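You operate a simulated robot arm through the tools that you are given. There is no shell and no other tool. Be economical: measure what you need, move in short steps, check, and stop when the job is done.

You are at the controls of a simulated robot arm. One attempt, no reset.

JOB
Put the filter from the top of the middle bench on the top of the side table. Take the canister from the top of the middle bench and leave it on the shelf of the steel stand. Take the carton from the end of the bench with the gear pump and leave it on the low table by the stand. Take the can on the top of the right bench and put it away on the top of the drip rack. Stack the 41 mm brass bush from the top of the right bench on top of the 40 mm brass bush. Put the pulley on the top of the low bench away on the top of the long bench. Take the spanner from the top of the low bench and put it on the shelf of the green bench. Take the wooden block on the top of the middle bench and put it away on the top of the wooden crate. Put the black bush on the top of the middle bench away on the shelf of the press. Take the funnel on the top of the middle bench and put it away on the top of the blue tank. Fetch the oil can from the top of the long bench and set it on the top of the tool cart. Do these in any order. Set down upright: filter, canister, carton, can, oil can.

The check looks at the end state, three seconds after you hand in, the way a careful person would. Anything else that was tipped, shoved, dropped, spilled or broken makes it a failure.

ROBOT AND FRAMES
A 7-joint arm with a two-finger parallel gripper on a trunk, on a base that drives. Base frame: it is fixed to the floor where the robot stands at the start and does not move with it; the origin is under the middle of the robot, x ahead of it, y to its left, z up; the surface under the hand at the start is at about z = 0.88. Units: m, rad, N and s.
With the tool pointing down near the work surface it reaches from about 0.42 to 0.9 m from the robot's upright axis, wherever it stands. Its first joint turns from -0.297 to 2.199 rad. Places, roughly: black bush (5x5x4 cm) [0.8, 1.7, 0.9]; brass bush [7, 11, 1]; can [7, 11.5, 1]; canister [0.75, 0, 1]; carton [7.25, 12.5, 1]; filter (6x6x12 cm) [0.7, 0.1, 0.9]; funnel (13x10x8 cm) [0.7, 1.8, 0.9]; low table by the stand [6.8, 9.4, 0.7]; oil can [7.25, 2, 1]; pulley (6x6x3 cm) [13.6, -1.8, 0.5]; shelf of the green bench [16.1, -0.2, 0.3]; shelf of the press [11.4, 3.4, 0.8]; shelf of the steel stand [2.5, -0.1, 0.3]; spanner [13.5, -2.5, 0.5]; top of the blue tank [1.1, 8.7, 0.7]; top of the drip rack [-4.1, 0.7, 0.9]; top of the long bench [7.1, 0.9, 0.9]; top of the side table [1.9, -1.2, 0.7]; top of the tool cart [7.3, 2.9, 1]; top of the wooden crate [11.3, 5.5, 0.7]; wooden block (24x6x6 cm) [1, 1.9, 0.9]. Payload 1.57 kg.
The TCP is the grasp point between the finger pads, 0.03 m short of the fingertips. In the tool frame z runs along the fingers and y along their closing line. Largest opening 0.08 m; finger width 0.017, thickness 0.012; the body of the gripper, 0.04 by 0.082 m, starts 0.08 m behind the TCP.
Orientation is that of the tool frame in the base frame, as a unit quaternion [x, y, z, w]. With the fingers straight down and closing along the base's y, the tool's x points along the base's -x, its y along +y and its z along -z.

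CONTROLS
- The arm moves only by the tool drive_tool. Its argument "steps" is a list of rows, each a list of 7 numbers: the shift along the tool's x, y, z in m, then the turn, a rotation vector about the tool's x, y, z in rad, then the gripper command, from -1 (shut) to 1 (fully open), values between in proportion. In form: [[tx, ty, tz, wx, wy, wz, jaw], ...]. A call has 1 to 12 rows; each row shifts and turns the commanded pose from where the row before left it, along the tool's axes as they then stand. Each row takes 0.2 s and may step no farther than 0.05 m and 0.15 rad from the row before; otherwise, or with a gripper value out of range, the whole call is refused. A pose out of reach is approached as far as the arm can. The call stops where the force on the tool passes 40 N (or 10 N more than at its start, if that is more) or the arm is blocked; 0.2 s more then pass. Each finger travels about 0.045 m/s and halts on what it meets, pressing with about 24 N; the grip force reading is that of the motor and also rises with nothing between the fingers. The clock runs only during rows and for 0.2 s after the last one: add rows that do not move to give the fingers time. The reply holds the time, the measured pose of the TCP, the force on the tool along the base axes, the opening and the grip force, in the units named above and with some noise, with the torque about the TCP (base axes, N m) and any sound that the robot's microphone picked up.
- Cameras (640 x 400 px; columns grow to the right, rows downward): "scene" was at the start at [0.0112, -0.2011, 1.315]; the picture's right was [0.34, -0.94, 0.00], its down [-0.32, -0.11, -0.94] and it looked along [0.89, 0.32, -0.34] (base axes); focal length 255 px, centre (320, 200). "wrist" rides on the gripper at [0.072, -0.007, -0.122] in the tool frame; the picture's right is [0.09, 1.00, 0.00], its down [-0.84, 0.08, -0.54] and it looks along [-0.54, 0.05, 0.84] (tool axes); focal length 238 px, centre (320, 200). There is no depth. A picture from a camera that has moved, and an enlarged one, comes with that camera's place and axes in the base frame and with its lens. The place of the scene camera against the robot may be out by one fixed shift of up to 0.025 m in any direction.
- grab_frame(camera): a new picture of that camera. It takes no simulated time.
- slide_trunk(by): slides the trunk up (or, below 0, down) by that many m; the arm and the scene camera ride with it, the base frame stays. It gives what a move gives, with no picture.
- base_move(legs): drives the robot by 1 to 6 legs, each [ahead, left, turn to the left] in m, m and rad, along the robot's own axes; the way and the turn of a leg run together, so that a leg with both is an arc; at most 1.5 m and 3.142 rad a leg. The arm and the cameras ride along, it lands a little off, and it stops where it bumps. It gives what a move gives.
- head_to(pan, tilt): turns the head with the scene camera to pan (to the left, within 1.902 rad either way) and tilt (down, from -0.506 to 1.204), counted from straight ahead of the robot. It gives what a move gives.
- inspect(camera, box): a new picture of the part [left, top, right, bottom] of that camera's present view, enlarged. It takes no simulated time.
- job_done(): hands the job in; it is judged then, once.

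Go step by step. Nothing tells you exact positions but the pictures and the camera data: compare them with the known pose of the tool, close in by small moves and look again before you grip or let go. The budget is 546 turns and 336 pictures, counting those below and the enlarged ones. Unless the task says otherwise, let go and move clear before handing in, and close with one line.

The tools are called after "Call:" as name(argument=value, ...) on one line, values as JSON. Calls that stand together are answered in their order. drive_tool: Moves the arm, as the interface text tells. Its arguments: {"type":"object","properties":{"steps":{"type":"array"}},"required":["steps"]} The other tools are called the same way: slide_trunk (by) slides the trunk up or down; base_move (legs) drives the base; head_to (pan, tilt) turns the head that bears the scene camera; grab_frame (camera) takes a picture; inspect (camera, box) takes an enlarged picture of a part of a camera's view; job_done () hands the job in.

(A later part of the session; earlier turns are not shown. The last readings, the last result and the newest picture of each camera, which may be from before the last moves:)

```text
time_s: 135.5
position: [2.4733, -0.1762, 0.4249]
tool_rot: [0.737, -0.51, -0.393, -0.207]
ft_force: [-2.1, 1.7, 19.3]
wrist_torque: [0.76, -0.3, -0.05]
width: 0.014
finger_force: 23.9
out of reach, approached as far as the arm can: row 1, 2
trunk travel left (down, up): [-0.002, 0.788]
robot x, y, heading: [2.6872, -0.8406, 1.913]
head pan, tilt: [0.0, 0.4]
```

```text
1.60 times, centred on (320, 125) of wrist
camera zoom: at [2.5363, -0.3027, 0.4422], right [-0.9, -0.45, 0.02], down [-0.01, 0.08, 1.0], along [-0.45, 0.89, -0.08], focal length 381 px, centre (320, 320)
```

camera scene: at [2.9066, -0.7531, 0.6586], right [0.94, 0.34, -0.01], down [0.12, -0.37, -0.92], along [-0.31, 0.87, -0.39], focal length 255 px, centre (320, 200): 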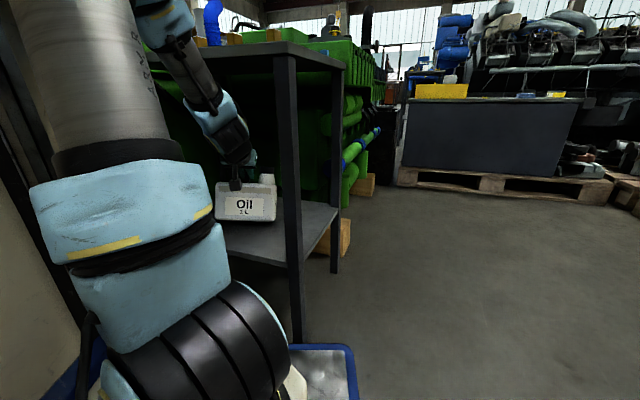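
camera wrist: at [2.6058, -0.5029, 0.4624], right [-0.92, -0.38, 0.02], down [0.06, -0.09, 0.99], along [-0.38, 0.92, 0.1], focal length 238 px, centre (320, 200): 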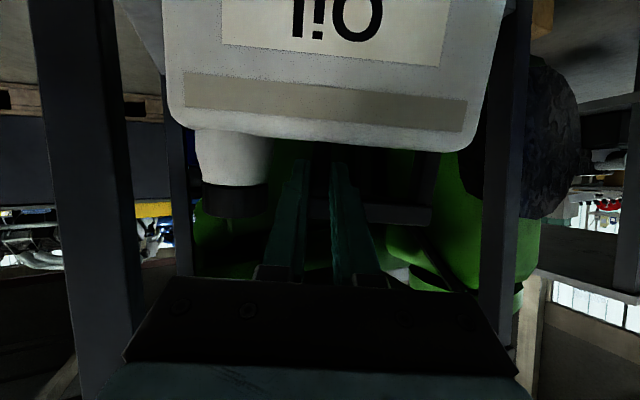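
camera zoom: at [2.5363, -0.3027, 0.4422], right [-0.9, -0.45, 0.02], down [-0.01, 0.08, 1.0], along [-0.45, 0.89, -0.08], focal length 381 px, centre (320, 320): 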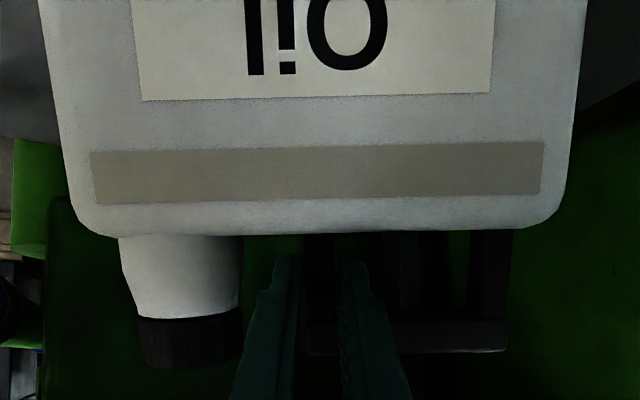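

The canister leans forward ~15° on its far edge. With it pressed on the shelf, I pull the top back 3 cm so that it rights itself.

Call:
base_move(legs=[[-0.025, 0.0, 0]])

Call:
inspect(camera="scene", box=[190, 160, 318, 240])

```text
time_s: 136.3
position: [2.4829, -0.2004, 0.4241]
tool_rot: [0.737, -0.512, -0.39, -0.206]
ft_force: [-1.5, 4.2, 0.3]
wrist_torque: [0.88, -0.04, 0.15]
width: 0.0139
finger_force: 24.2
trunk travel left (down, up): [-0.002, 0.788]
robot x, y, heading: [2.6928, -0.8646, 1.913]
head pan, tilt: [0.0, 0.4]
```

```text
5.00 times, centred on (254, 200) of scene
camera zoom: at [2.9154, -0.7767, 0.6591], right [0.94, 0.34, -0.01], down [0.12, -0.37, -0.92], along [-0.31, 0.87, -0.39], focal length 1273 px, centre (650, 200)
```

zoom: 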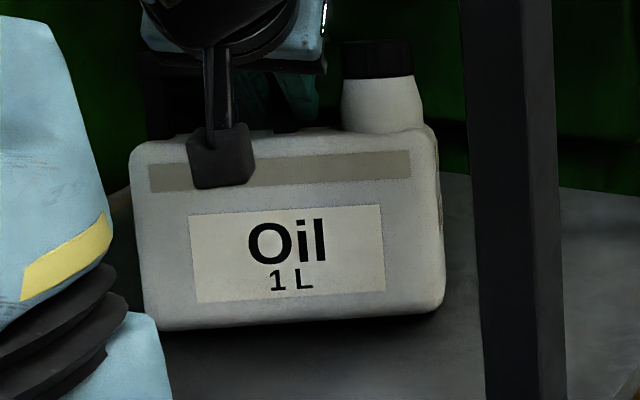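

Call:
drive_tool(steps=[[0.006, 0, 0.005, 0, 0, 0.02, -1], [0.006, 0, 0.005, 0, 0, 0.02, -1], [0, 0, 0, 0, 0, 0, -1]])

Call:
base_move(legs=[[-0.012, 0.0, 0]])

Call:
inspect(camera="scene", box=[190, 160, 318, 240])

```text
time_s: 137.1
position: [2.4802, -0.203, 0.4254]
tool_rot: [0.719, -0.528, -0.408, -0.193]
ft_force: [-2.3, -2.5, 5.6]
wrist_torque: [0.39, -0.67, -0.07]
width: 0.0146
finger_force: 24.1
out of reach, approached as far as the arm can: row 2
trunk travel left (down, up): [-0.002, 0.788]
robot x, y, heading: [2.6925, -0.8646, 1.911]
head pan, tilt: [0.0, 0.4]
```

```text
time_s: 137.8
position: [2.4855, -0.2144, 0.4252]
tool_rot: [0.719, -0.529, -0.407, -0.193]
ft_force: [-1.8, -2.6, 2.3]
wrist_torque: [0.25, -0.43, 0.0]
width: 0.015
finger_force: 24.3
trunk travel left (down, up): [-0.002, 0.788]
robot x, y, heading: [2.6951, -0.8743, 1.913]
head pan, tilt: [0.0, 0.4]
```

```text
5.00 times, centred on (254, 200) of scene
camera zoom: at [2.9192, -0.7884, 0.6603], right [0.94, 0.34, -0.01], down [0.12, -0.37, -0.92], along [-0.31, 0.87, -0.39], focal length 1273 px, centre (650, 200)
```

zoom: 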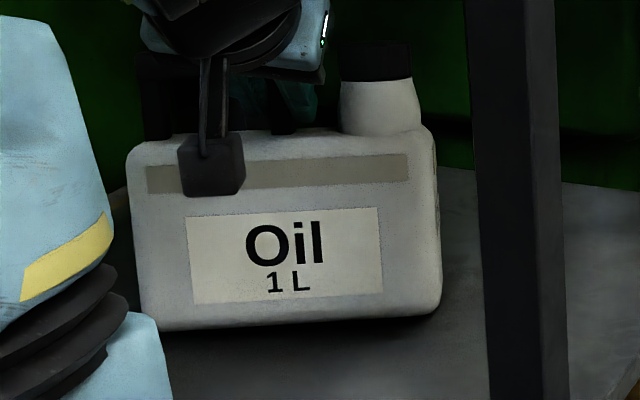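

Call:
grab_frame(camera="wrist")

Call:
inspect(camera="scene", box=[200, 140, 360, 240])

```text
270 pictures are left
camera wrist: at [2.5473, -0.3423, 0.4392], right [-0.9, -0.42, 0.08], down [0.04, 0.09, 0.99], along [-0.43, 0.9, -0.07], focal length 238 px, centre (320, 200)
```

wrist: 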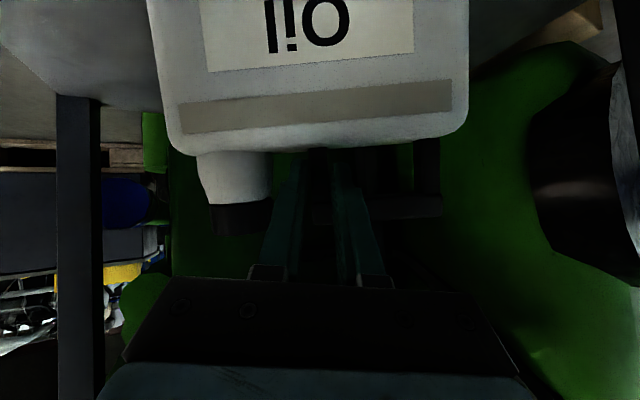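

```text
4.00 times, centred on (280, 190) of scene
camera zoom: at [2.9192, -0.7884, 0.6603], right [0.94, 0.34, -0.01], down [0.12, -0.37, -0.92], along [-0.31, 0.87, -0.39], focal length 1018 px, centre (480, 240)
```

zoom: 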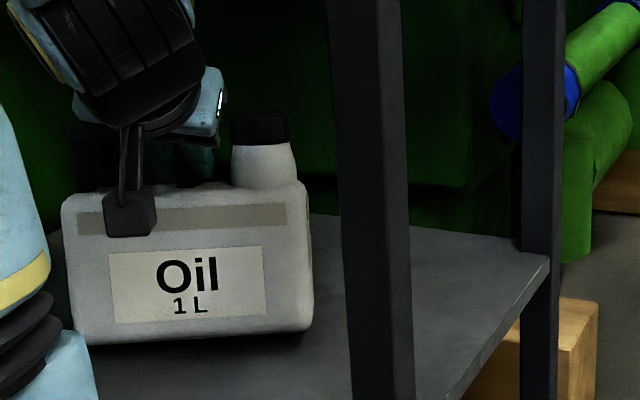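

It stands on the shelf nearly upright. Release with a small opening, then withdraw along the tool axis.

Call:
drive_tool(steps=[[0, 0, 0, 0, 0, 0, -0.3], [0, 0, 0, 0, 0, 0, -0.3], [0, 0, 0, 0, 0, 0, -0.3]])

Call:
inspect(camera="scene", box=[200, 140, 360, 240])

Call:
grab_frame(camera="wrist")

```text
time_s: 138.7
position: [2.4874, -0.2136, 0.4251]
tool_rot: [0.717, -0.53, -0.409, -0.193]
ft_force: [1.3, -0.5, -1.7]
wrist_torque: [-0.01, -0.03, 0.0]
width: 0.0274
finger_force: 0.1
trunk travel left (down, up): [-0.002, 0.788]
robot x, y, heading: [2.6978, -0.8748, 1.915]
head pan, tilt: [0.0, 0.4]
```

```text
4.00 times, centred on (280, 190) of scene
camera zoom: at [2.9166, -0.7879, 0.6605], right [0.94, 0.34, -0.01], down [0.13, -0.37, -0.92], along [-0.31, 0.87, -0.39], focal length 1018 px, centre (480, 240)
```

zoom: 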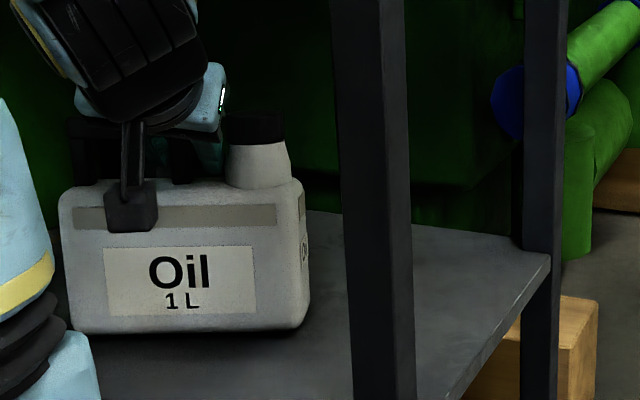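

```text
267 pictures are left
camera wrist: at [2.5467, -0.3414, 0.4401], right [-0.9, -0.42, 0.08], down [0.05, 0.09, 0.99], along [-0.42, 0.9, -0.06], focal length 238 px, centre (320, 200)
```

wrist: 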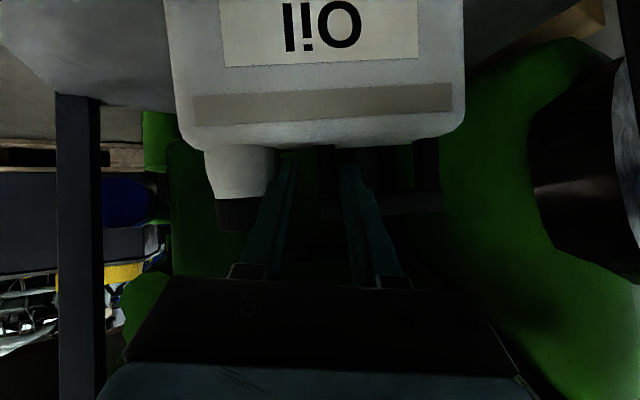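

Canister stands on the shelf by itself. Withdraw the fingers by backing the base along the tool's heading.

Call:
base_move(legs=[[-0.08, -0.012, 0], [-0.35, 0, 0]])

Call:
inspect(camera="scene", box=[160, 60, 400, 210])

```text
time_s: 141.6
position: [2.6386, -0.6162, 0.4247]
tool_rot: [0.719, -0.527, -0.41, -0.191]
ft_force: [0.2, 0.1, -0.5]
wrist_torque: [-0.02, 0.0, -0.02]
width: 0.028
finger_force: 0.1
trunk travel left (down, up): [-0.002, 0.788]
robot x, y, heading: [2.8561, -1.2765, 1.917]
head pan, tilt: [0.0, 0.4]
```

```text
2.67 times, centred on (280, 135) of scene
camera zoom: at [3.0727, -1.1872, 0.6604], right [0.94, 0.34, -0.01], down [0.13, -0.37, -0.92], along [-0.32, 0.86, -0.39], focal length 679 px, centre (427, 373)
```

zoom: 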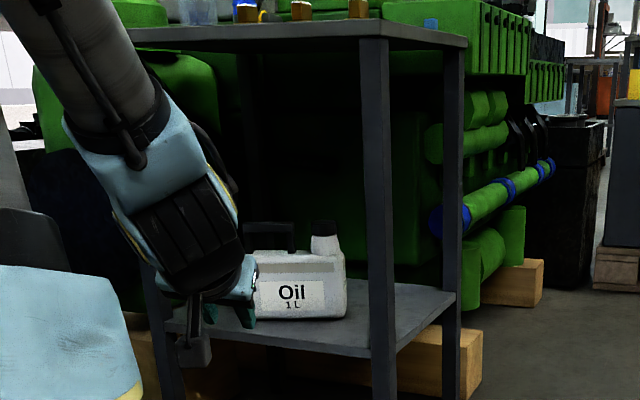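

Canister placed. Now restore the tool-down posture with the trunk raised, and drive back west towards the middle bench's far end.

Call:
slide_trunk(by=0.4)

Call:
slide_trunk(by=0.25)

Call:
drive_tool(steps=[[0, 0, 0, 0.0236, 0.132, -0.0053, 0], [0, 0, 0, 0.0236, 0.132, -0.0053, 0], [0, 0, 0, 0.0236, 0.132, -0.0053, 0], [0, 0, 0, 0.0236, 0.132, -0.0053, 0], [0, 0, 0, 0.0236, 0.132, -0.0053, 0], [0, 0, 0, 0.0236, 0.132, -0.0053, 0], [0, 0, 0, 0.0236, 0.132, -0.0053, 0], [0, 0, 0, 0, 0, 0, 0]])

Call:
base_move(legs=[[-0.8, 0, 0], [0, 0, -1.917], [-1.5, 0, 0], [-1.5, 0, 0], [-0.25, 0, 0], [0, 1.3, 0]])

Call:
grab_frame(camera="scene")

```text
time_s: 145.4
position: [2.6395, -0.6137, 0.8264]
tool_rot: [0.719, -0.528, -0.41, -0.192]
ft_force: [-0.5, -0.2, -0.3]
wrist_torque: [-0.01, 0.01, 0.0]
width: 0.028
finger_force: 0.1
trunk travel left (down, up): [-0.402, 0.388]
robot x, y, heading: [2.8557, -1.2737, 1.918]
head pan, tilt: [0.0, 0.4]
```

```text
time_s: 148.0
position: [2.6364, -0.6141, 1.076]
tool_rot: [0.72, -0.526, -0.409, -0.193]
ft_force: [0.0, 0.5, -0.1]
wrist_torque: [0.02, -0.02, -0.01]
width: 0.0279
finger_force: 0.1
trunk travel left (down, up): [-0.652, 0.138]
robot x, y, heading: [2.8547, -1.2768, 1.921]
head pan, tilt: [0.0, 0.4]
```

```text
time_s: 149.8
position: [2.6408, -0.6765, 1.1075]
tool_rot: [0.83, -0.551, -0.09, -0.007]
ft_force: [0.3, 0.7, -0.4]
wrist_torque: [-0.02, 0.0, -0.02]
width: 0.0401
finger_force: 0.1
out of reach, approached as far as the arm can: row 2, 3, 4, 5, 6, 7
trunk travel left (down, up): [-0.652, 0.138]
robot x, y, heading: [2.8541, -1.2752, 1.916]
head pan, tilt: [0.0, 0.4]
```

```text
time_s: 180.2
position: [0.5261, -0.7682, 1.1062]
tool_rot: [-0.033, 0.995, 0.047, 0.079]
ft_force: [-1.1, 1.1, 0.2]
wrist_torque: [-0.01, -0.01, -0.01]
width: 0.04
finger_force: 0.0
trunk travel left (down, up): [-0.652, 0.138]
robot x, y, heading: [-0.1157, -0.7738, 0.017]
head pan, tilt: [0.0, 0.4]
```

```text
265 pictures are left
camera scene: at [-0.0933, -1.0093, 1.311], right [0.01, -1.0, 0.0], down [-0.39, 0.0, -0.92], along [0.92, 0.01, -0.39], focal length 255 px, centre (320, 200)
```

scene: 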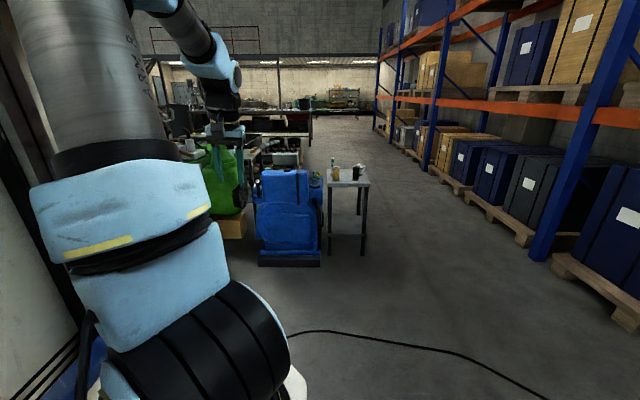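

The arm's elbow drifted from its initial shape. Try to bring it back to the starting pose (tool straight down).

Call:
drive_tool(steps=[[-0.012, 0.036, -0.021, 0.0235, 0.04, 0.0165, 0], [-0.012, 0.036, -0.021, 0.0235, 0.04, 0.0165, 0], [-0.012, 0.036, -0.021, 0.0235, 0.04, 0.0165, 0], [-0.012, 0.036, -0.021, 0.0235, 0.04, 0.0165, 0], [0, 0, 0, 0, 0, 0, 0], [0, 0, 0, 0, 0, 0, 0]])

Call:
head_to(pan=0.34, tilt=0.34)

Call:
grab_frame(camera="scene")

```text
time_s: 181.6
position: [0.4792, -0.8194, 1.1923]
tool_rot: [-0.01, 1.0, 0.018, 0.002]
ft_force: [-0.2, -0.2, -0.5]
wrist_torque: [-0.04, -0.02, -0.05]
width: 0.04
finger_force: 0.1
out of reach, approached as far as the arm can: row 1, 2, 3, 4
trunk travel left (down, up): [-0.652, 0.138]
robot x, y, heading: [-0.1118, -0.7727, 0.014]
head pan, tilt: [0.0, 0.4]
```

```text
time_s: 182.5
position: [0.4782, -0.8191, 1.1927]
tool_rot: [-0.01, 1.0, 0.019, 0.002]
ft_force: [0.1, 0.3, 0.2]
wrist_torque: [-0.04, 0.01, 0.0]
width: 0.0397
finger_force: 0.0
trunk travel left (down, up): [-0.652, 0.138]
robot x, y, heading: [-0.1106, -0.7738, 0.016]
head pan, tilt: [0.34, 0.34]
```

```text
264 pictures are left
camera scene: at [-0.0946, -0.9848, 1.3156], right [0.35, -0.94, -0.01], down [-0.32, -0.11, -0.94], along [0.88, 0.33, -0.33], focal length 255 px, centre (320, 200)
```

scene: 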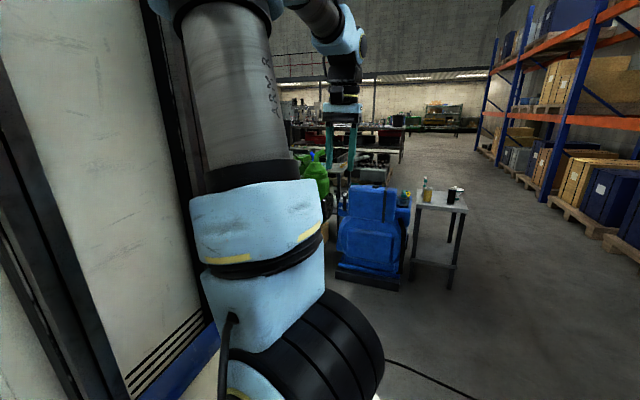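

Elbow is swivelled against the tower. Extend the arm far forward to let the elbow realign.

Call:
drive_tool(steps=[[-0.05, 0, 0, 0, 0, 0, 0], [-0.05, 0, 0, 0, 0, 0, 0], [-0.05, 0, 0, 0, 0, 0, 0], [-0.05, 0, 0, 0, 0, 0, 0], [-0.05, 0, 0, 0, 0, 0, 0], [-0.05, 0, 0, 0, 0, 0, 0], [-0.05, 0, 0, 0, 0, 0, 0], [0, 0, 0, 0, 0, 0, 0]])

Call:
drive_tool(steps=[[0, 0.045, 0, 0, 0, 0, 0], [0, 0.045, 0, 0, 0, 0, 0], [0.04, 0.02, 0, 0, 0, 0, 0], [0.045, 0.02, 0, 0, 0, 0, 0], [0.045, 0.02, 0, 0, 0, 0, 0], [0, 0, 0, 0, 0, 0, 0]])

Call:
grab_frame(camera="scene")

```text
time_s: 184.3
position: [0.5095, -0.8391, 1.1969]
tool_rot: [-0.002, 1.0, 0.002, 0.001]
ft_force: [-0.4, 0.1, 0.0]
wrist_torque: [0.01, 0.0, 0.02]
width: 0.04
finger_force: 0.1
out of reach, approached as far as the arm can: row 1, 2, 3, 4, 5, 6, 7
trunk travel left (down, up): [-0.652, 0.138]
robot x, y, heading: [-0.1091, -0.7737, 0.016]
head pan, tilt: [0.34, 0.34]
```

```text
time_s: 185.7
position: [0.3903, -0.8245, 1.1826]
tool_rot: [-0.001, 1.0, 0.002, -0.005]
ft_force: [0.2, 0.5, -0.1]
wrist_torque: [-0.01, -0.03, 0.01]
width: 0.0401
finger_force: 0.1
out of reach, approached as far as the arm can: row 1, 2, 3, 4, 5
trunk travel left (down, up): [-0.652, 0.138]
robot x, y, heading: [-0.1148, -0.7739, 0.011]
head pan, tilt: [0.34, 0.34]
```

```text
263 pictures are left
camera scene: at [-0.089, -0.9716, 1.3163], right [0.35, -0.94, 0.0], down [-0.32, -0.12, -0.94], along [0.88, 0.33, -0.34], focal length 255 px, centre (320, 200)
```

scene: 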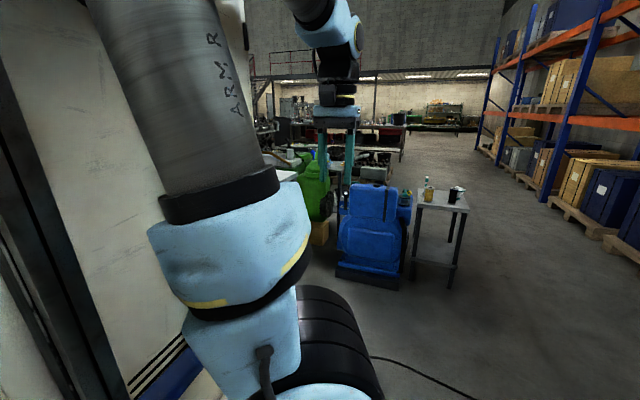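

The local solution is stuck. Try straightening the arm: pitch the tool up to horizontal, then push forward and up.

Call:
drive_tool(steps=[[0, 0, 0, 0, -0.145, 0, 0], [0, 0, 0, 0, -0.145, 0, 0], [0, 0, 0, 0, -0.145, 0, 0], [0, 0, 0, 0, -0.145, 0, 0], [0, 0, 0, 0, -0.145, 0, 0], [0, 0, 0, 0, -0.145, 0, 0], [0, 0, 0, 0, -0.145, 0, 0], [-0.02, 0, 0.04, 0, -0.145, 0, 0], [-0.02, 0, 0.04, 0, -0.145, 0, 0], [-0.02, 0, 0.04, 0, -0.145, 0, 0], [-0.02, 0, 0.04, 0, 0, 0, 0], [-0.02, 0, 0.04, 0, 0, 0, 0]])

Call:
drive_tool(steps=[[-0.02, 0, 0.04, 0, 0, 0, 0], [-0.02, 0, 0.04, 0, 0, 0, 0], [-0.02, 0, 0.04, 0, 0, 0, 0], [-0.02, 0, 0.04, 0, 0, 0, 0], [-0.02, 0, 0.04, 0, 0, 0, 0], [-0.02, 0, 0.04, 0, 0, 0, 0], [0, 0, 0, 0, 0, 0, 0]])

Call:
grab_frame(camera="scene")

```text
time_s: 188.3
position: [0.6775, -0.8513, 1.1936]
tool_rot: [0.0, 0.748, -0.002, 0.663]
ft_force: [0.3, 0.4, 0.6]
wrist_torque: [0.0, -0.01, -0.02]
width: 0.0399
finger_force: 0.1
out of reach, approached as far as the arm can: row 1, 2, 3, 4, 5, 6
trunk travel left (down, up): [-0.652, 0.138]
robot x, y, heading: [-0.1115, -0.7719, 0.01]
head pan, tilt: [0.34, 0.34]
```

```text
time_s: 189.9
position: [0.928, -0.8522, 1.284]
tool_rot: [-0.001, 0.749, -0.001, 0.663]
ft_force: [-0.7, -0.4, 0.4]
wrist_torque: [-0.02, 0.03, 0.01]
width: 0.0399
finger_force: 0.2
trunk travel left (down, up): [-0.652, 0.138]
robot x, y, heading: [-0.1145, -0.7758, 0.013]
head pan, tilt: [0.34, 0.34]
```

```text
262 pictures are left
camera scene: at [-0.0988, -0.9749, 1.3171], right [0.35, -0.94, 0.0], down [-0.31, -0.12, -0.94], along [0.88, 0.33, -0.33], focal length 255 px, centre (320, 200)
```

scene: 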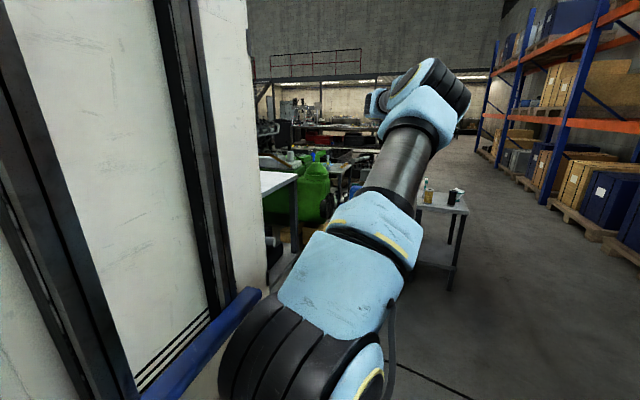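

The arm is straight again. Now return to the tool-down start pose.

Call:
drive_tool(steps=[[0, 0.03, -0.035, 0, 0, 0, 0], [0, 0.03, -0.035, 0, 0, 0, 0], [0, 0.03, -0.035, 0, 0.145, 0, 0], [0, 0.03, -0.035, 0, 0.145, 0, 0], [0, 0.03, -0.035, 0, 0.145, 0, 0], [0, 0.03, -0.035, 0, 0.145, 0, 0], [0, 0.03, 0, 0, 0.145, 0, 0], [0, 0, 0, 0, 0.145, 0, 0], [0, 0, 0, 0, 0.145, 0, 0], [0, 0, 0, 0, 0.145, 0, 0], [0, 0, 0, 0, 0.145, 0, 0], [0, 0, 0, 0, 0.145, 0, 0]])

Call:
grab_frame(camera="scene")

```text
time_s: 192.5
position: [0.6512, -0.6777, 1.3353]
tool_rot: [-0.002, 0.99, -0.003, 0.143]
ft_force: [0.2, 2.9, -1.6]
wrist_torque: [-0.27, 0.05, -0.07]
width: 0.04
finger_force: 0.1
out of reach, approached as far as the arm can: row 9, 10, 11, 12
trunk travel left (down, up): [-0.652, 0.138]
robot x, y, heading: [-0.1108, -0.7698, 0.017]
head pan, tilt: [0.34, 0.34]
```

```text
261 pictures are left
camera scene: at [-0.0979, -0.9733, 1.3176], right [0.35, -0.94, 0.0], down [-0.31, -0.12, -0.94], along [0.88, 0.33, -0.33], focal length 255 px, centre (320, 200)
```

scene: 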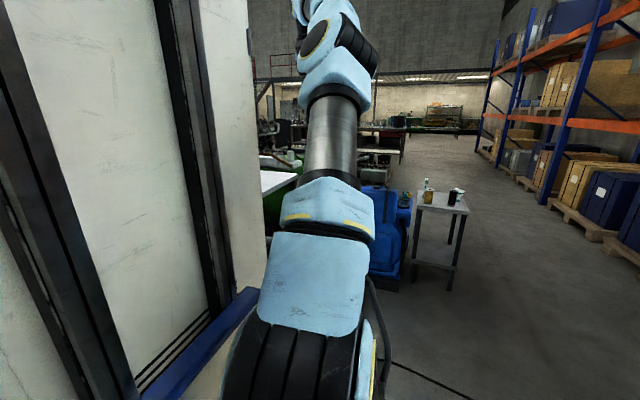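

Call:
drive_tool(steps=[[0, 0, 0.045, 0, 0, 0, 0], [0, 0, 0.045, 0, 0.1, 0, 0], [0, 0.02, 0.045, 0, 0.1, 0, 0], [0, 0.02, 0, 0, 0.087, 0, 0], [0, 0, 0, 0, 0, 0, 0]])

Call:
head_to(pan=0.6, tilt=0.3)

Call:
base_move(legs=[[-0.2, 0, 0], [0, 0.7, 0]])

Call:
grab_frame(camera="scene")

Call:
grab_frame(camera="wrist")

```text
time_s: 193.7
position: [0.685, -0.6494, 1.2059]
tool_rot: [0.001, 1.0, -0.001, 0.023]
ft_force: [0.1, 0.2, 0.6]
wrist_torque: [-0.02, 0.02, -0.01]
width: 0.0402
finger_force: 0.1
out of reach, approached as far as the arm can: row 4
trunk travel left (down, up): [-0.652, 0.138]
robot x, y, heading: [-0.1169, -0.7729, 0.017]
head pan, tilt: [0.34, 0.34]
```

```text
time_s: 194.4
position: [0.6848, -0.65, 1.2034]
tool_rot: [0.001, 1.0, -0.001, 0.023]
ft_force: [-1.0, 0.1, -0.1]
wrist_torque: [-0.01, 0.0, 0.01]
width: 0.0401
finger_force: 0.0
trunk travel left (down, up): [-0.652, 0.138]
robot x, y, heading: [-0.1138, -0.7715, 0.014]
head pan, tilt: [0.6, 0.3]
```

```text
time_s: 199.4
position: [0.4742, 0.0336, 1.203]
tool_rot: [0.004, 1.0, -0.001, 0.023]
ft_force: [-0.4, 0.6, 0.5]
wrist_torque: [0.0, -0.01, -0.01]
width: 0.0399
finger_force: 0.0
trunk travel left (down, up): [-0.652, 0.138]
robot x, y, heading: [-0.3214, -0.0861, 0.015]
head pan, tilt: [0.6, 0.3]
```

```text
260 pictures are left
camera scene: at [-0.3216, -0.2644, 1.3209], right [0.57, -0.82, 0.0], down [-0.24, -0.17, -0.96], along [0.78, 0.55, -0.3], focal length 255 px, centre (320, 200)
```

scene: 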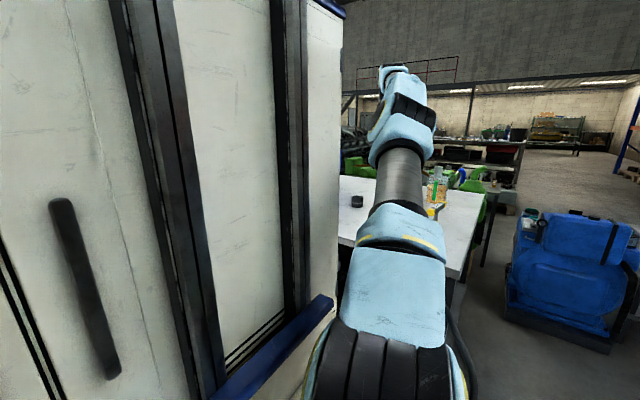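

```text
259 pictures are left
camera wrist: at [0.3975, 0.0285, 1.323], right [-0.09, 1.0, -0.01], down [0.81, 0.07, 0.58], along [0.58, 0.04, -0.82], focal length 238 px, centre (320, 200)
```

wrist: 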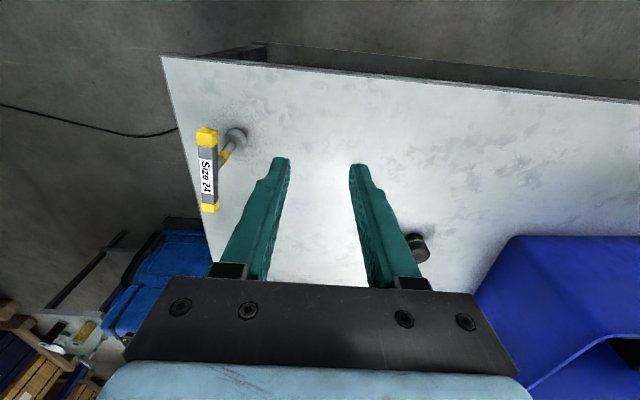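

My own cabinet blocks the left view. Turn to face +y to see the corridor along the bench.

Call:
base_move(legs=[[-0.1, 0, 0], [0, 0, 1.555]])

Call:
head_to(pan=0.0, tilt=0.3)

Call:
grab_frame(camera="scene")

Call:
head_to(pan=-0.8, tilt=0.3)

Call:
grab_frame(camera="scene")

```text
time_s: 204.4
position: [-0.5459, 0.7119, 1.2032]
tool_rot: [-0.706, 0.708, 0.015, 0.017]
ft_force: [0.5, -0.2, 0.2]
wrist_torque: [-0.01, 0.02, -0.03]
width: 0.0399
finger_force: 0.0
trunk travel left (down, up): [-0.652, 0.138]
robot x, y, heading: [-0.4256, -0.0866, 1.58]
head pan, tilt: [0.6, 0.3]
```

```text
time_s: 205.4
position: [-0.5457, 0.7124, 1.2036]
tool_rot: [-0.705, 0.708, 0.015, 0.017]
ft_force: [-0.3, -0.1, 0.1]
wrist_torque: [-0.03, 0.0, -0.03]
width: 0.04
finger_force: 0.0
trunk travel left (down, up): [-0.652, 0.138]
robot x, y, heading: [-0.4265, -0.0852, 1.59]
head pan, tilt: [0.0, 0.3]
```

```text
258 pictures are left
camera scene: at [-0.1904, -0.0718, 1.3209], right [1.0, 0.01, 0.0], down [0.0, -0.3, -0.96], along [-0.01, 0.96, -0.3], focal length 255 px, centre (320, 200)
```

scene: 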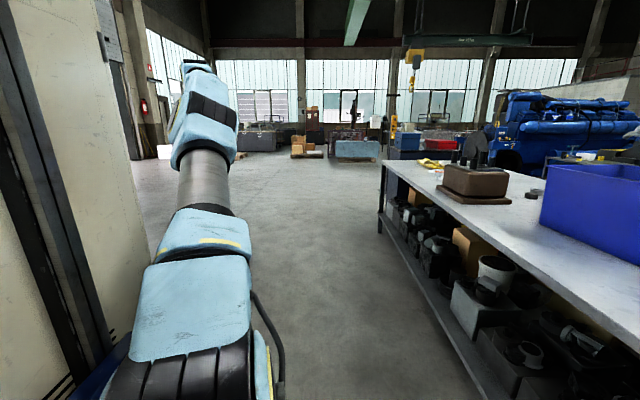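

```text
time_s: 206.6
position: [-0.5464, 0.7108, 1.2037]
tool_rot: [-0.705, 0.709, 0.015, 0.017]
ft_force: [0.1, -0.6, -0.3]
wrist_torque: [-0.04, 0.0, -0.02]
width: 0.0399
finger_force: 0.0
trunk travel left (down, up): [-0.652, 0.138]
robot x, y, heading: [-0.4249, -0.0869, 1.587]
head pan, tilt: [-0.799, 0.3]
```

```text
257 pictures are left
camera scene: at [-0.1231, -0.0992, 1.3209], right [0.71, -0.71, 0.0], down [-0.21, -0.21, -0.96], along [0.68, 0.68, -0.3], focal length 255 px, centre (320, 200)
```

scene: 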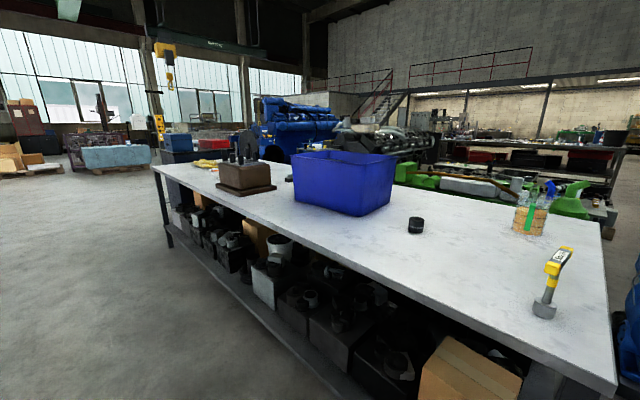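

Clear floor along the bench. Drive to its far end and face it.

Call:
base_move(legs=[[1.4, 0, 0], [0.45, 0, 0], [0, 0, -1.58], [0.1, 0, 0]])

Call:
head_to(pan=-0.2, tilt=0.5)

Call:
grab_frame(camera="scene")

Call:
grab_frame(camera="wrist")

```text
time_s: 220.5
position: [0.4881, 1.8428, 1.204]
tool_rot: [0.027, 0.999, -0.001, 0.023]
ft_force: [0.9, 0.3, 0.4]
wrist_torque: [-0.02, 0.02, 0.03]
width: 0.0401
finger_force: 0.1
trunk travel left (down, up): [-0.652, 0.138]
robot x, y, heading: [-0.3124, 1.7595, -0.04]
head pan, tilt: [-0.799, 0.3]
```

```text
time_s: 221.5
position: [0.4895, 1.8428, 1.2021]
tool_rot: [0.027, 0.999, -0.002, 0.023]
ft_force: [-0.1, -0.1, 0.7]
wrist_torque: [-0.01, -0.03, 0.0]
width: 0.0401
finger_force: 0.1
trunk travel left (down, up): [-0.652, 0.138]
robot x, y, heading: [-0.3114, 1.7614, -0.037]
head pan, tilt: [-0.201, 0.499]
```

```text
256 pictures are left
camera scene: at [-0.3105, 1.5096, 1.3025], right [-0.24, -0.97, 0.0], down [-0.46, 0.11, -0.88], along [0.85, -0.21, -0.48], focal length 255 px, centre (320, 200)
```

scene: 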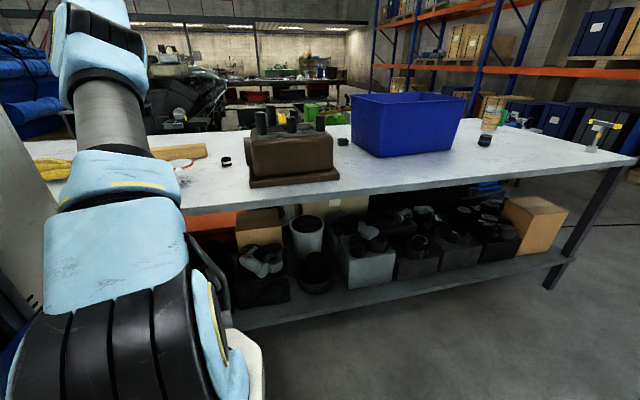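

```text
255 pictures are left
camera wrist: at [0.412, 1.8397, 1.323], right [-0.04, 1.0, -0.01], down [0.81, 0.04, 0.58], along [0.58, 0.02, -0.82], focal length 238 px, centre (320, 200)
```

wrist: 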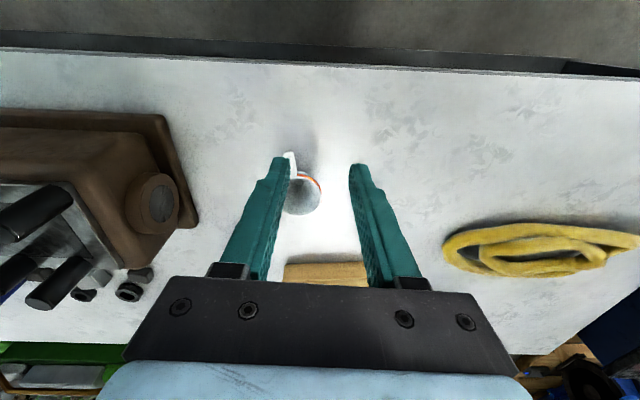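

I see the funnel near (0.65, 1.8), the wooden block behind it, two black rings near the brown casting and a yellow hose. Move forward for a closer look.

Call:
base_move(legs=[[0.22, 0, 0.037]])

Call:
drive_tool(steps=[[0.03, 0, 0, 0, 0.046, 0, 1], [0.03, 0, 0, 0, 0, 0, 1], [0.03, 0, 0, 0, 0, 0, 1]])

Call:
grab_frame(camera="wrist")

Call:
inspect(camera="scene", box=[120, 100, 360, 250])

```text
time_s: 223.2
position: [0.7117, 1.8693, 1.2029]
tool_rot: [0.008, 1.0, -0.001, 0.022]
ft_force: [1.4, 0.7, 0.4]
wrist_torque: [0.03, 0.0, -0.01]
width: 0.0398
finger_force: 0.0
trunk travel left (down, up): [-0.652, 0.138]
robot x, y, heading: [-0.0874, 1.7608, 0.001]
head pan, tilt: [-0.201, 0.499]
```

```text
time_s: 224.0
position: [0.62, 1.8716, 1.201]
tool_rot: [0.008, 1.0, -0.002, -0.001]
ft_force: [1.6, 0.7, -0.7]
wrist_torque: [0.03, 0.04, -0.01]
width: 0.0801
finger_force: 0.2
trunk travel left (down, up): [-0.652, 0.138]
robot x, y, heading: [-0.0858, 1.7601, 0.0]
head pan, tilt: [-0.201, 0.499]
```

```text
254 pictures are left
camera wrist: at [0.5498, 1.8653, 1.325], right [-0.08, 1.0, 0.0], down [0.84, 0.07, 0.54], along [0.54, 0.04, -0.84], focal length 238 px, centre (320, 200)
```

wrist: 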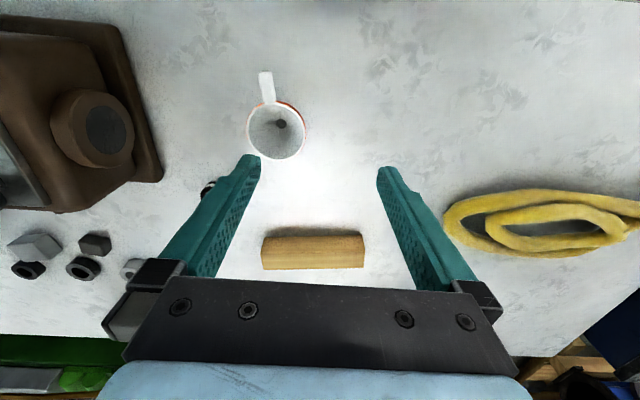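

```text
2.67 times, centred on (240, 175) of scene
camera zoom: at [-0.0739, 1.5058, 1.3025], right [-0.2, -0.98, 0.0], down [-0.47, 0.09, -0.88], along [0.86, -0.17, -0.48], focal length 679 px, centre (533, 267)
```

zoom: 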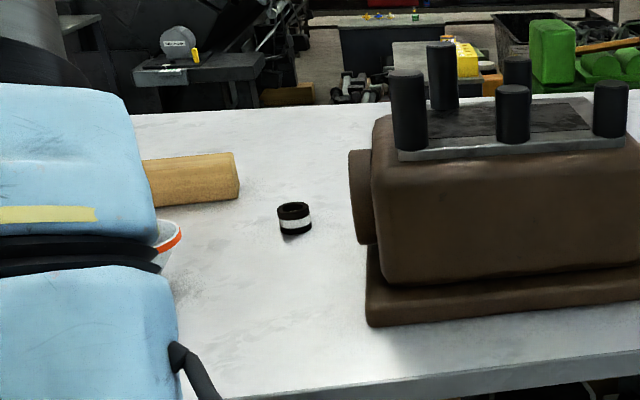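

Call:
inspect(camera="wrist", box=[200, 50, 360, 150])

```text
4.00 times, centred on (280, 100) of wrist
camera zoom: at [0.5498, 1.8653, 1.325], right [-0.08, 1.0, 0.0], down [0.84, 0.07, 0.54], along [0.54, 0.04, -0.84], focal length 953 px, centre (480, 600)
```

zoom: 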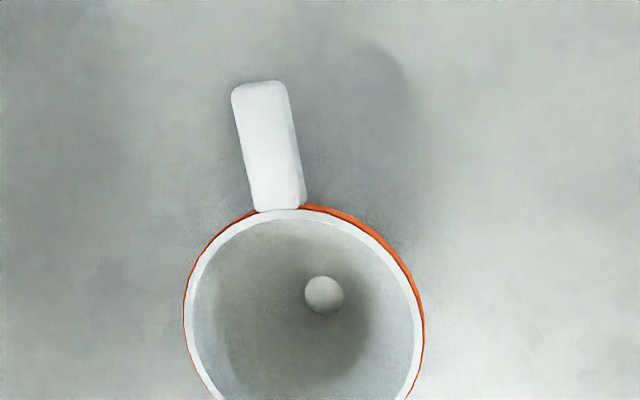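

The funnel stands mouth up, with its handle pointing towards me at about (0.605, 1.79). Align over the handle, yawing the fingers to it.

Call:
drive_tool(steps=[[0.008, -0.041, 0, 0, 0, 0, 1], [0.008, -0.041, 0, 0, 0, 0, 1], [0, 0, 0.05, 0, 0, -0.1225, 1], [0, 0, 0.05, 0, 0, -0.1225, 1], [0, 0, 0.05, 0, 0, 0, 0.2], [0, 0, 0, 0, 0, 0, 0.2]])

Call:
grab_frame(camera="wrist")

```text
time_s: 225.4
position: [0.606, 1.7892, 1.0523]
tool_rot: [-0.115, 0.993, -0.001, -0.002]
ft_force: [-0.1, -0.2, 1.2]
wrist_torque: [0.02, 0.01, 0.03]
width: 0.0483
finger_force: 0.0
trunk travel left (down, up): [-0.652, 0.138]
robot x, y, heading: [-0.0882, 1.7543, 0.001]
head pan, tilt: [-0.201, 0.499]
```

```text
251 pictures are left
camera wrist: at [0.538, 1.7657, 1.1754], right [-0.32, 0.95, 0.0], down [0.8, 0.27, 0.54], along [0.51, 0.17, -0.84], focal length 238 px, centre (320, 200)
```

wrist: 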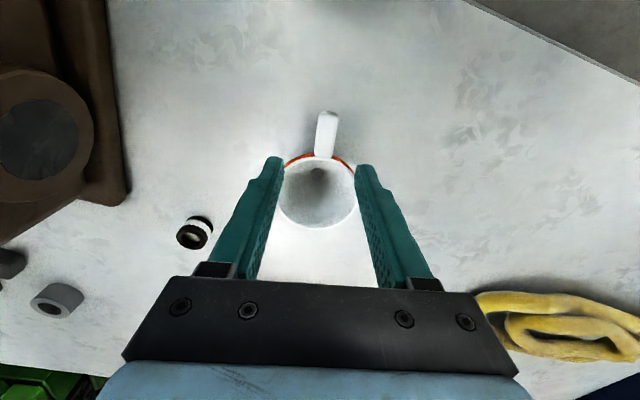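

Handle is right under the tool. Shift 5 mm, descend and grip.

Call:
drive_tool(steps=[[0, 0.005, 0.035, 0, 0, 0, 0.2], [0, 0, 0.035, 0, 0, 0, 0.2], [0, 0, 0.035, 0, 0, 0, 0.2], [0, 0, 0, 0, 0, 0, -1], [0, 0, 0, 0, 0, 0, -1], [0, 0, 0, 0, 0, 0, -1], [0, 0, 0, 0, 0, 0, -1]])

Call:
grab_frame(camera="wrist")

```text
time_s: 227.0
position: [0.6055, 1.7937, 0.9457]
tool_rot: [-0.115, 0.993, -0.001, -0.001]
ft_force: [0.0, -0.3, 0.2]
wrist_torque: [-0.02, 0.05, -0.02]
width: 0.0176
finger_force: 23.5
trunk travel left (down, up): [-0.652, 0.138]
robot x, y, heading: [-0.0871, 1.7576, 0.0]
head pan, tilt: [-0.201, 0.499]
```

```text
250 pictures are left
camera wrist: at [0.5379, 1.7694, 1.0688], right [-0.32, 0.95, 0.0], down [0.8, 0.27, 0.54], along [0.51, 0.17, -0.84], focal length 238 px, centre (320, 200)
```

wrist: 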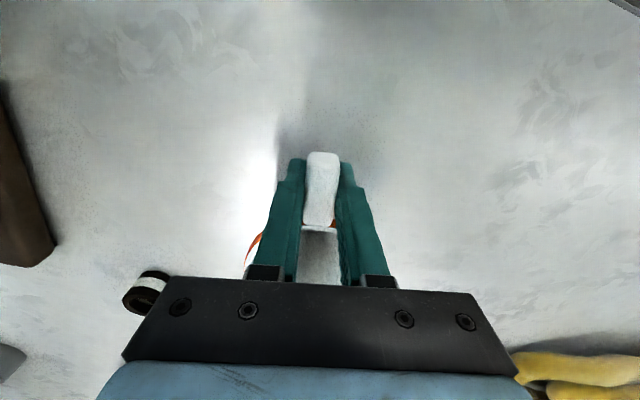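

Funnel gripped by its handle. Lift, back off, turn north and drive towards the blue tank.

Call:
drive_tool(steps=[[0, 0, -0.05, 0, 0, 0, -1], [0, 0, -0.05, 0, 0, 0, -1], [0, 0, -0.05, 0, 0, 0, -1], [0, 0, -0.05, 0, 0, 0, -1], [0, 0, -0.04, 0, 0, 0.1225, -1], [0, 0, 0, 0, 0, 0.1225, -1]])

Call:
base_move(legs=[[-0.4, 0, 0], [0, 0, 1.57], [1.5, 0, 0], [1.5, 0, 0], [1.4, 0, 0]])

Call:
head_to(pan=-0.4, tilt=0.3)

Call:
grab_frame(camera="scene")

```text
time_s: 228.4
position: [0.6035, 1.7948, 1.1887]
tool_rot: [0.009, 1.0, -0.001, -0.001]
ft_force: [0.2, 0.8, -1.5]
wrist_torque: [0.0, 0.05, 0.02]
width: 0.0175
finger_force: 23.5
trunk travel left (down, up): [-0.652, 0.138]
robot x, y, heading: [-0.0881, 1.7544, 0.003]
head pan, tilt: [-0.201, 0.499]
```

```text
time_s: 255.4
position: [-0.7649, 6.8333, 1.1874]
tool_rot: [0.716, -0.698, 0.001, 0.0]
ft_force: [-0.8, 0.2, -1.2]
wrist_torque: [-0.04, -0.02, -0.01]
width: 0.0176
finger_force: 23.8
trunk travel left (down, up): [-0.652, 0.138]
robot x, y, heading: [-0.6995, 6.1407, 1.609]
head pan, tilt: [-0.201, 0.499]
```

```text
time_s: 256.1
position: [-0.7645, 6.8303, 1.1878]
tool_rot: [0.716, -0.698, 0.002, 0.0]
ft_force: [-0.5, 0.0, -1.3]
wrist_torque: [-0.1, -0.03, -0.01]
width: 0.0176
finger_force: 23.7
trunk travel left (down, up): [-0.652, 0.138]
robot x, y, heading: [-0.6997, 6.1402, 1.613]
head pan, tilt: [-0.4, 0.3]
```

```text
249 pictures are left
camera scene: at [-0.4293, 6.1573, 1.3208], right [0.94, -0.35, 0.0], down [-0.1, -0.28, -0.96], along [0.33, 0.9, -0.3], focal length 255 px, centre (320, 200)
```

scene: 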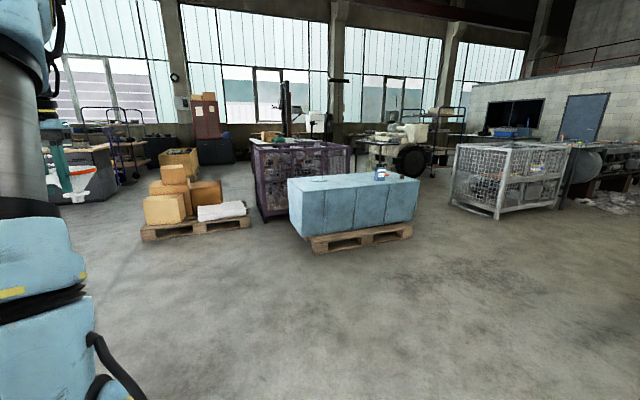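

The blue tank's top spans about x 0.2–1.55 at y 8.4+. Drive in front of it.

Call:
base_move(legs=[[0, 0, -0.04], [0, -1.5, 0], [1.4, 0, 0]])

Call:
head_to(pan=0.0, tilt=0.6)

Call:
grab_frame(camera="scene")

Call:
grab_frame(camera="wrist")

```text
time_s: 270.6
position: [0.721, 8.273, 1.1874]
tool_rot: [0.711, -0.703, 0.001, 0.0]
ft_force: [-0.2, -1.0, -0.2]
wrist_torque: [-0.08, 0.01, -0.07]
width: 0.0179
finger_force: 23.7
trunk travel left (down, up): [-0.652, 0.138]
robot x, y, heading: [0.7738, 7.5815, 1.595]
head pan, tilt: [-0.4, 0.3]
```

```text
time_s: 271.5
position: [0.7212, 8.272, 1.1895]
tool_rot: [0.711, -0.703, 0.001, 0.001]
ft_force: [0.3, -0.1, -0.8]
wrist_torque: [-0.07, 0.03, -0.01]
width: 0.0176
finger_force: 23.8
trunk travel left (down, up): [-0.652, 0.138]
robot x, y, heading: [0.7808, 7.5862, 1.597]
head pan, tilt: [0.0, 0.6]
```

```text
248 pictures are left
camera scene: at [1.0097, 7.5951, 1.2935], right [1.0, 0.03, 0.0], down [0.02, -0.56, -0.83], along [-0.02, 0.83, -0.56], focal length 255 px, centre (320, 200)
```

scene: 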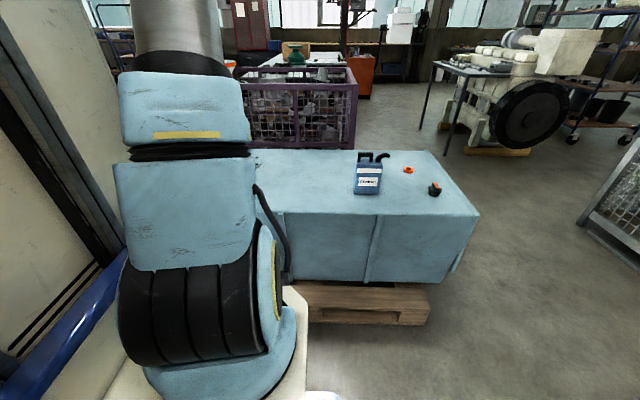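

```text
247 pictures are left
camera wrist: at [0.7283, 8.2007, 1.3111], right [-0.99, -0.1, 0.0], down [-0.09, 0.84, 0.54], along [-0.05, 0.54, -0.84], focal length 238 px, centre (320, 200)
```

wrist: 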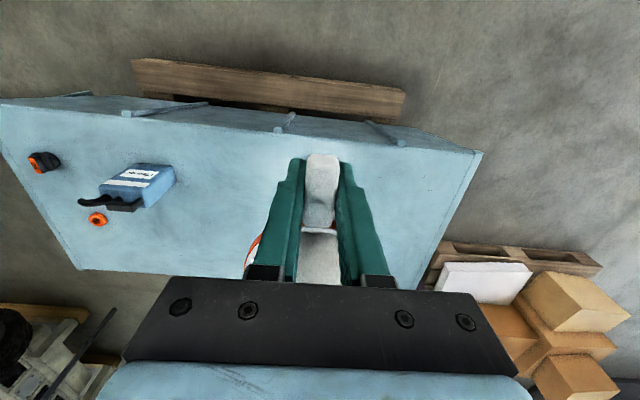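

Free top area around (0.72, 8.6). Move 0.2 m ahead, extend the arm and lower the trunk.

Call:
base_move(legs=[[0.19, 0, -0.025]])

Call:
drive_tool(steps=[[-0.04, 0, 0, 0, 0, 0, -1], [-0.03, 0, 0, 0, 0, 0, -1], [0, 0, 0, 0, 0, 0, -1]])

Call:
slide_trunk(by=-0.33)

Call:
grab_frame(camera="wrist")

```text
time_s: 273.1
position: [0.7366, 8.4651, 1.1877]
tool_rot: [-0.702, 0.712, -0.001, 0.0]
ft_force: [0.6, -0.7, -0.8]
wrist_torque: [-0.03, 0.01, 0.04]
width: 0.0175
finger_force: 23.7
trunk travel left (down, up): [-0.652, 0.138]
robot x, y, heading: [0.779, 7.7766, 1.575]
head pan, tilt: [0.0, 0.6]
```

```text
time_s: 273.9
position: [0.7361, 8.534, 1.1885]
tool_rot: [-0.701, 0.713, -0.002, 0.0]
ft_force: [0.1, -1.0, -0.5]
wrist_torque: [-0.07, 0.0, 0.03]
width: 0.0178
finger_force: 24.1
trunk travel left (down, up): [-0.652, 0.138]
robot x, y, heading: [0.7737, 7.7742, 1.573]
head pan, tilt: [0.0, 0.6]
```

```text
time_s: 277.1
position: [0.736, 8.5334, 0.8591]
tool_rot: [-0.702, 0.712, -0.001, 0.0]
ft_force: [0.2, -0.2, -1.2]
wrist_torque: [-0.05, 0.02, 0.03]
width: 0.0176
finger_force: 23.8
trunk travel left (down, up): [-0.322, 0.468]
robot x, y, heading: [0.7725, 7.7757, 1.575]
head pan, tilt: [0.0, 0.6]
```

```text
246 pictures are left
camera wrist: at [0.7422, 8.4615, 0.9811], right [-1.0, -0.08, 0.0], down [-0.07, 0.84, 0.54], along [-0.04, 0.54, -0.84], focal length 238 px, centre (320, 200)
```

wrist: 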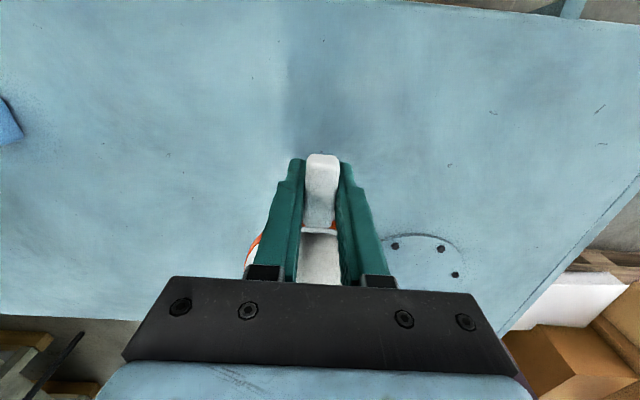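

Call:
drive_tool(steps=[[0, 0, 0.03, 0, 0, 0, -1], [0, 0, 0.03, 0, 0, 0, -1], [0, 0, 0.01, 0, 0, 0, -1], [0, 0, 0.005, 0, 0, 0, -1], [0, 0, 0.005, 0, 0, 0, -1], [0, 0, 0.005, 0, 0, 0, -1], [0, 0, 0.005, 0, 0, 0, -1]])

Call:
grab_frame(camera="wrist")

```text
time_s: 278.7
position: [0.7354, 8.534, 0.7687]
tool_rot: [-0.702, 0.712, -0.001, 0.001]
ft_force: [0.4, -0.8, -1.0]
wrist_torque: [-0.06, 0.01, 0.03]
width: 0.0177
finger_force: 23.7
trunk travel left (down, up): [-0.322, 0.468]
robot x, y, heading: [0.7762, 7.775, 1.578]
head pan, tilt: [0.0, 0.6]
```

```text
245 pictures are left
camera wrist: at [0.7421, 8.4608, 0.8911], right [-1.0, -0.08, 0.0], down [-0.07, 0.84, 0.54], along [-0.04, 0.54, -0.84], focal length 238 px, centre (320, 200)
```

wrist: 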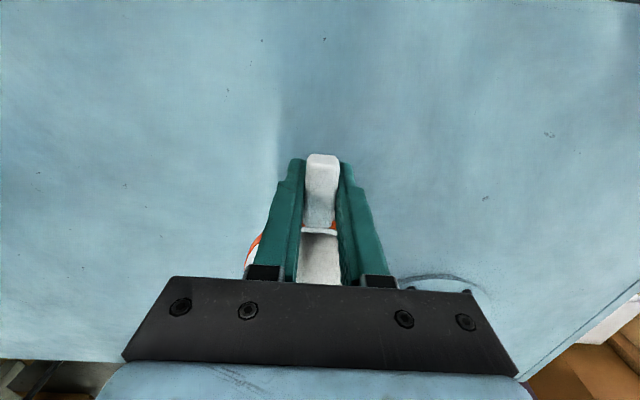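

Call:
drive_tool(steps=[[0, 0, 0.004, 0, 0, 0, -1], [0, 0, 0.004, 0, 0, 0, -1], [0, 0, 0.004, 0, 0, 0, -1], [0, 0, 0.004, 0, 0, 0, -1], [0, 0, 0.004, 0, 0, 0, -1], [0, 0, 0.004, 0, 0, 0, -1]])

Call:
head_to(pan=0.05, tilt=0.3)

Call:
grab_frame(camera="scene")

```text
time_s: 280.1
position: [0.7362, 8.5347, 0.7435]
tool_rot: [-0.701, 0.713, -0.001, 0.0]
ft_force: [-0.2, 0.0, -0.5]
wrist_torque: [-0.08, 0.0, 0.03]
width: 0.0173
finger_force: 24.3
trunk travel left (down, up): [-0.322, 0.468]
robot x, y, heading: [0.7722, 7.7743, 1.569]
head pan, tilt: [0.0, 0.6]
```

```text
time_s: 280.9
position: [0.7371, 8.5345, 0.7442]
tool_rot: [-0.701, 0.713, -0.002, 0.0]
ft_force: [-0.3, 0.6, -0.5]
wrist_torque: [-0.07, 0.0, -0.01]
width: 0.0175
finger_force: 24.3
trunk travel left (down, up): [-0.322, 0.468]
robot x, y, heading: [0.7702, 7.7747, 1.572]
head pan, tilt: [0.051, 0.3]
```

```text
244 pictures are left
camera scene: at [1.0025, 7.7848, 0.9908], right [1.0, 0.05, 0.0], down [0.02, -0.3, -0.95], along [-0.05, 0.95, -0.3], focal length 255 px, centre (320, 200)
```

scene: 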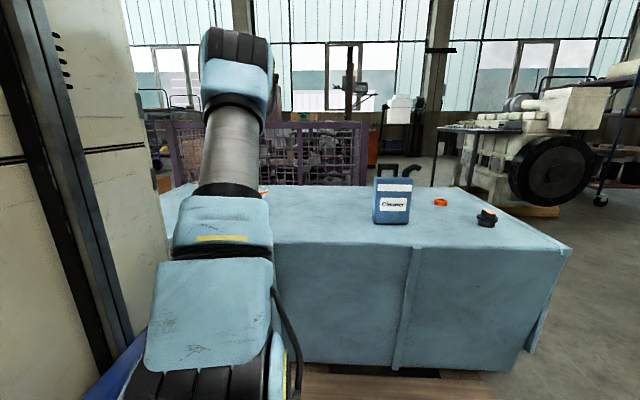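

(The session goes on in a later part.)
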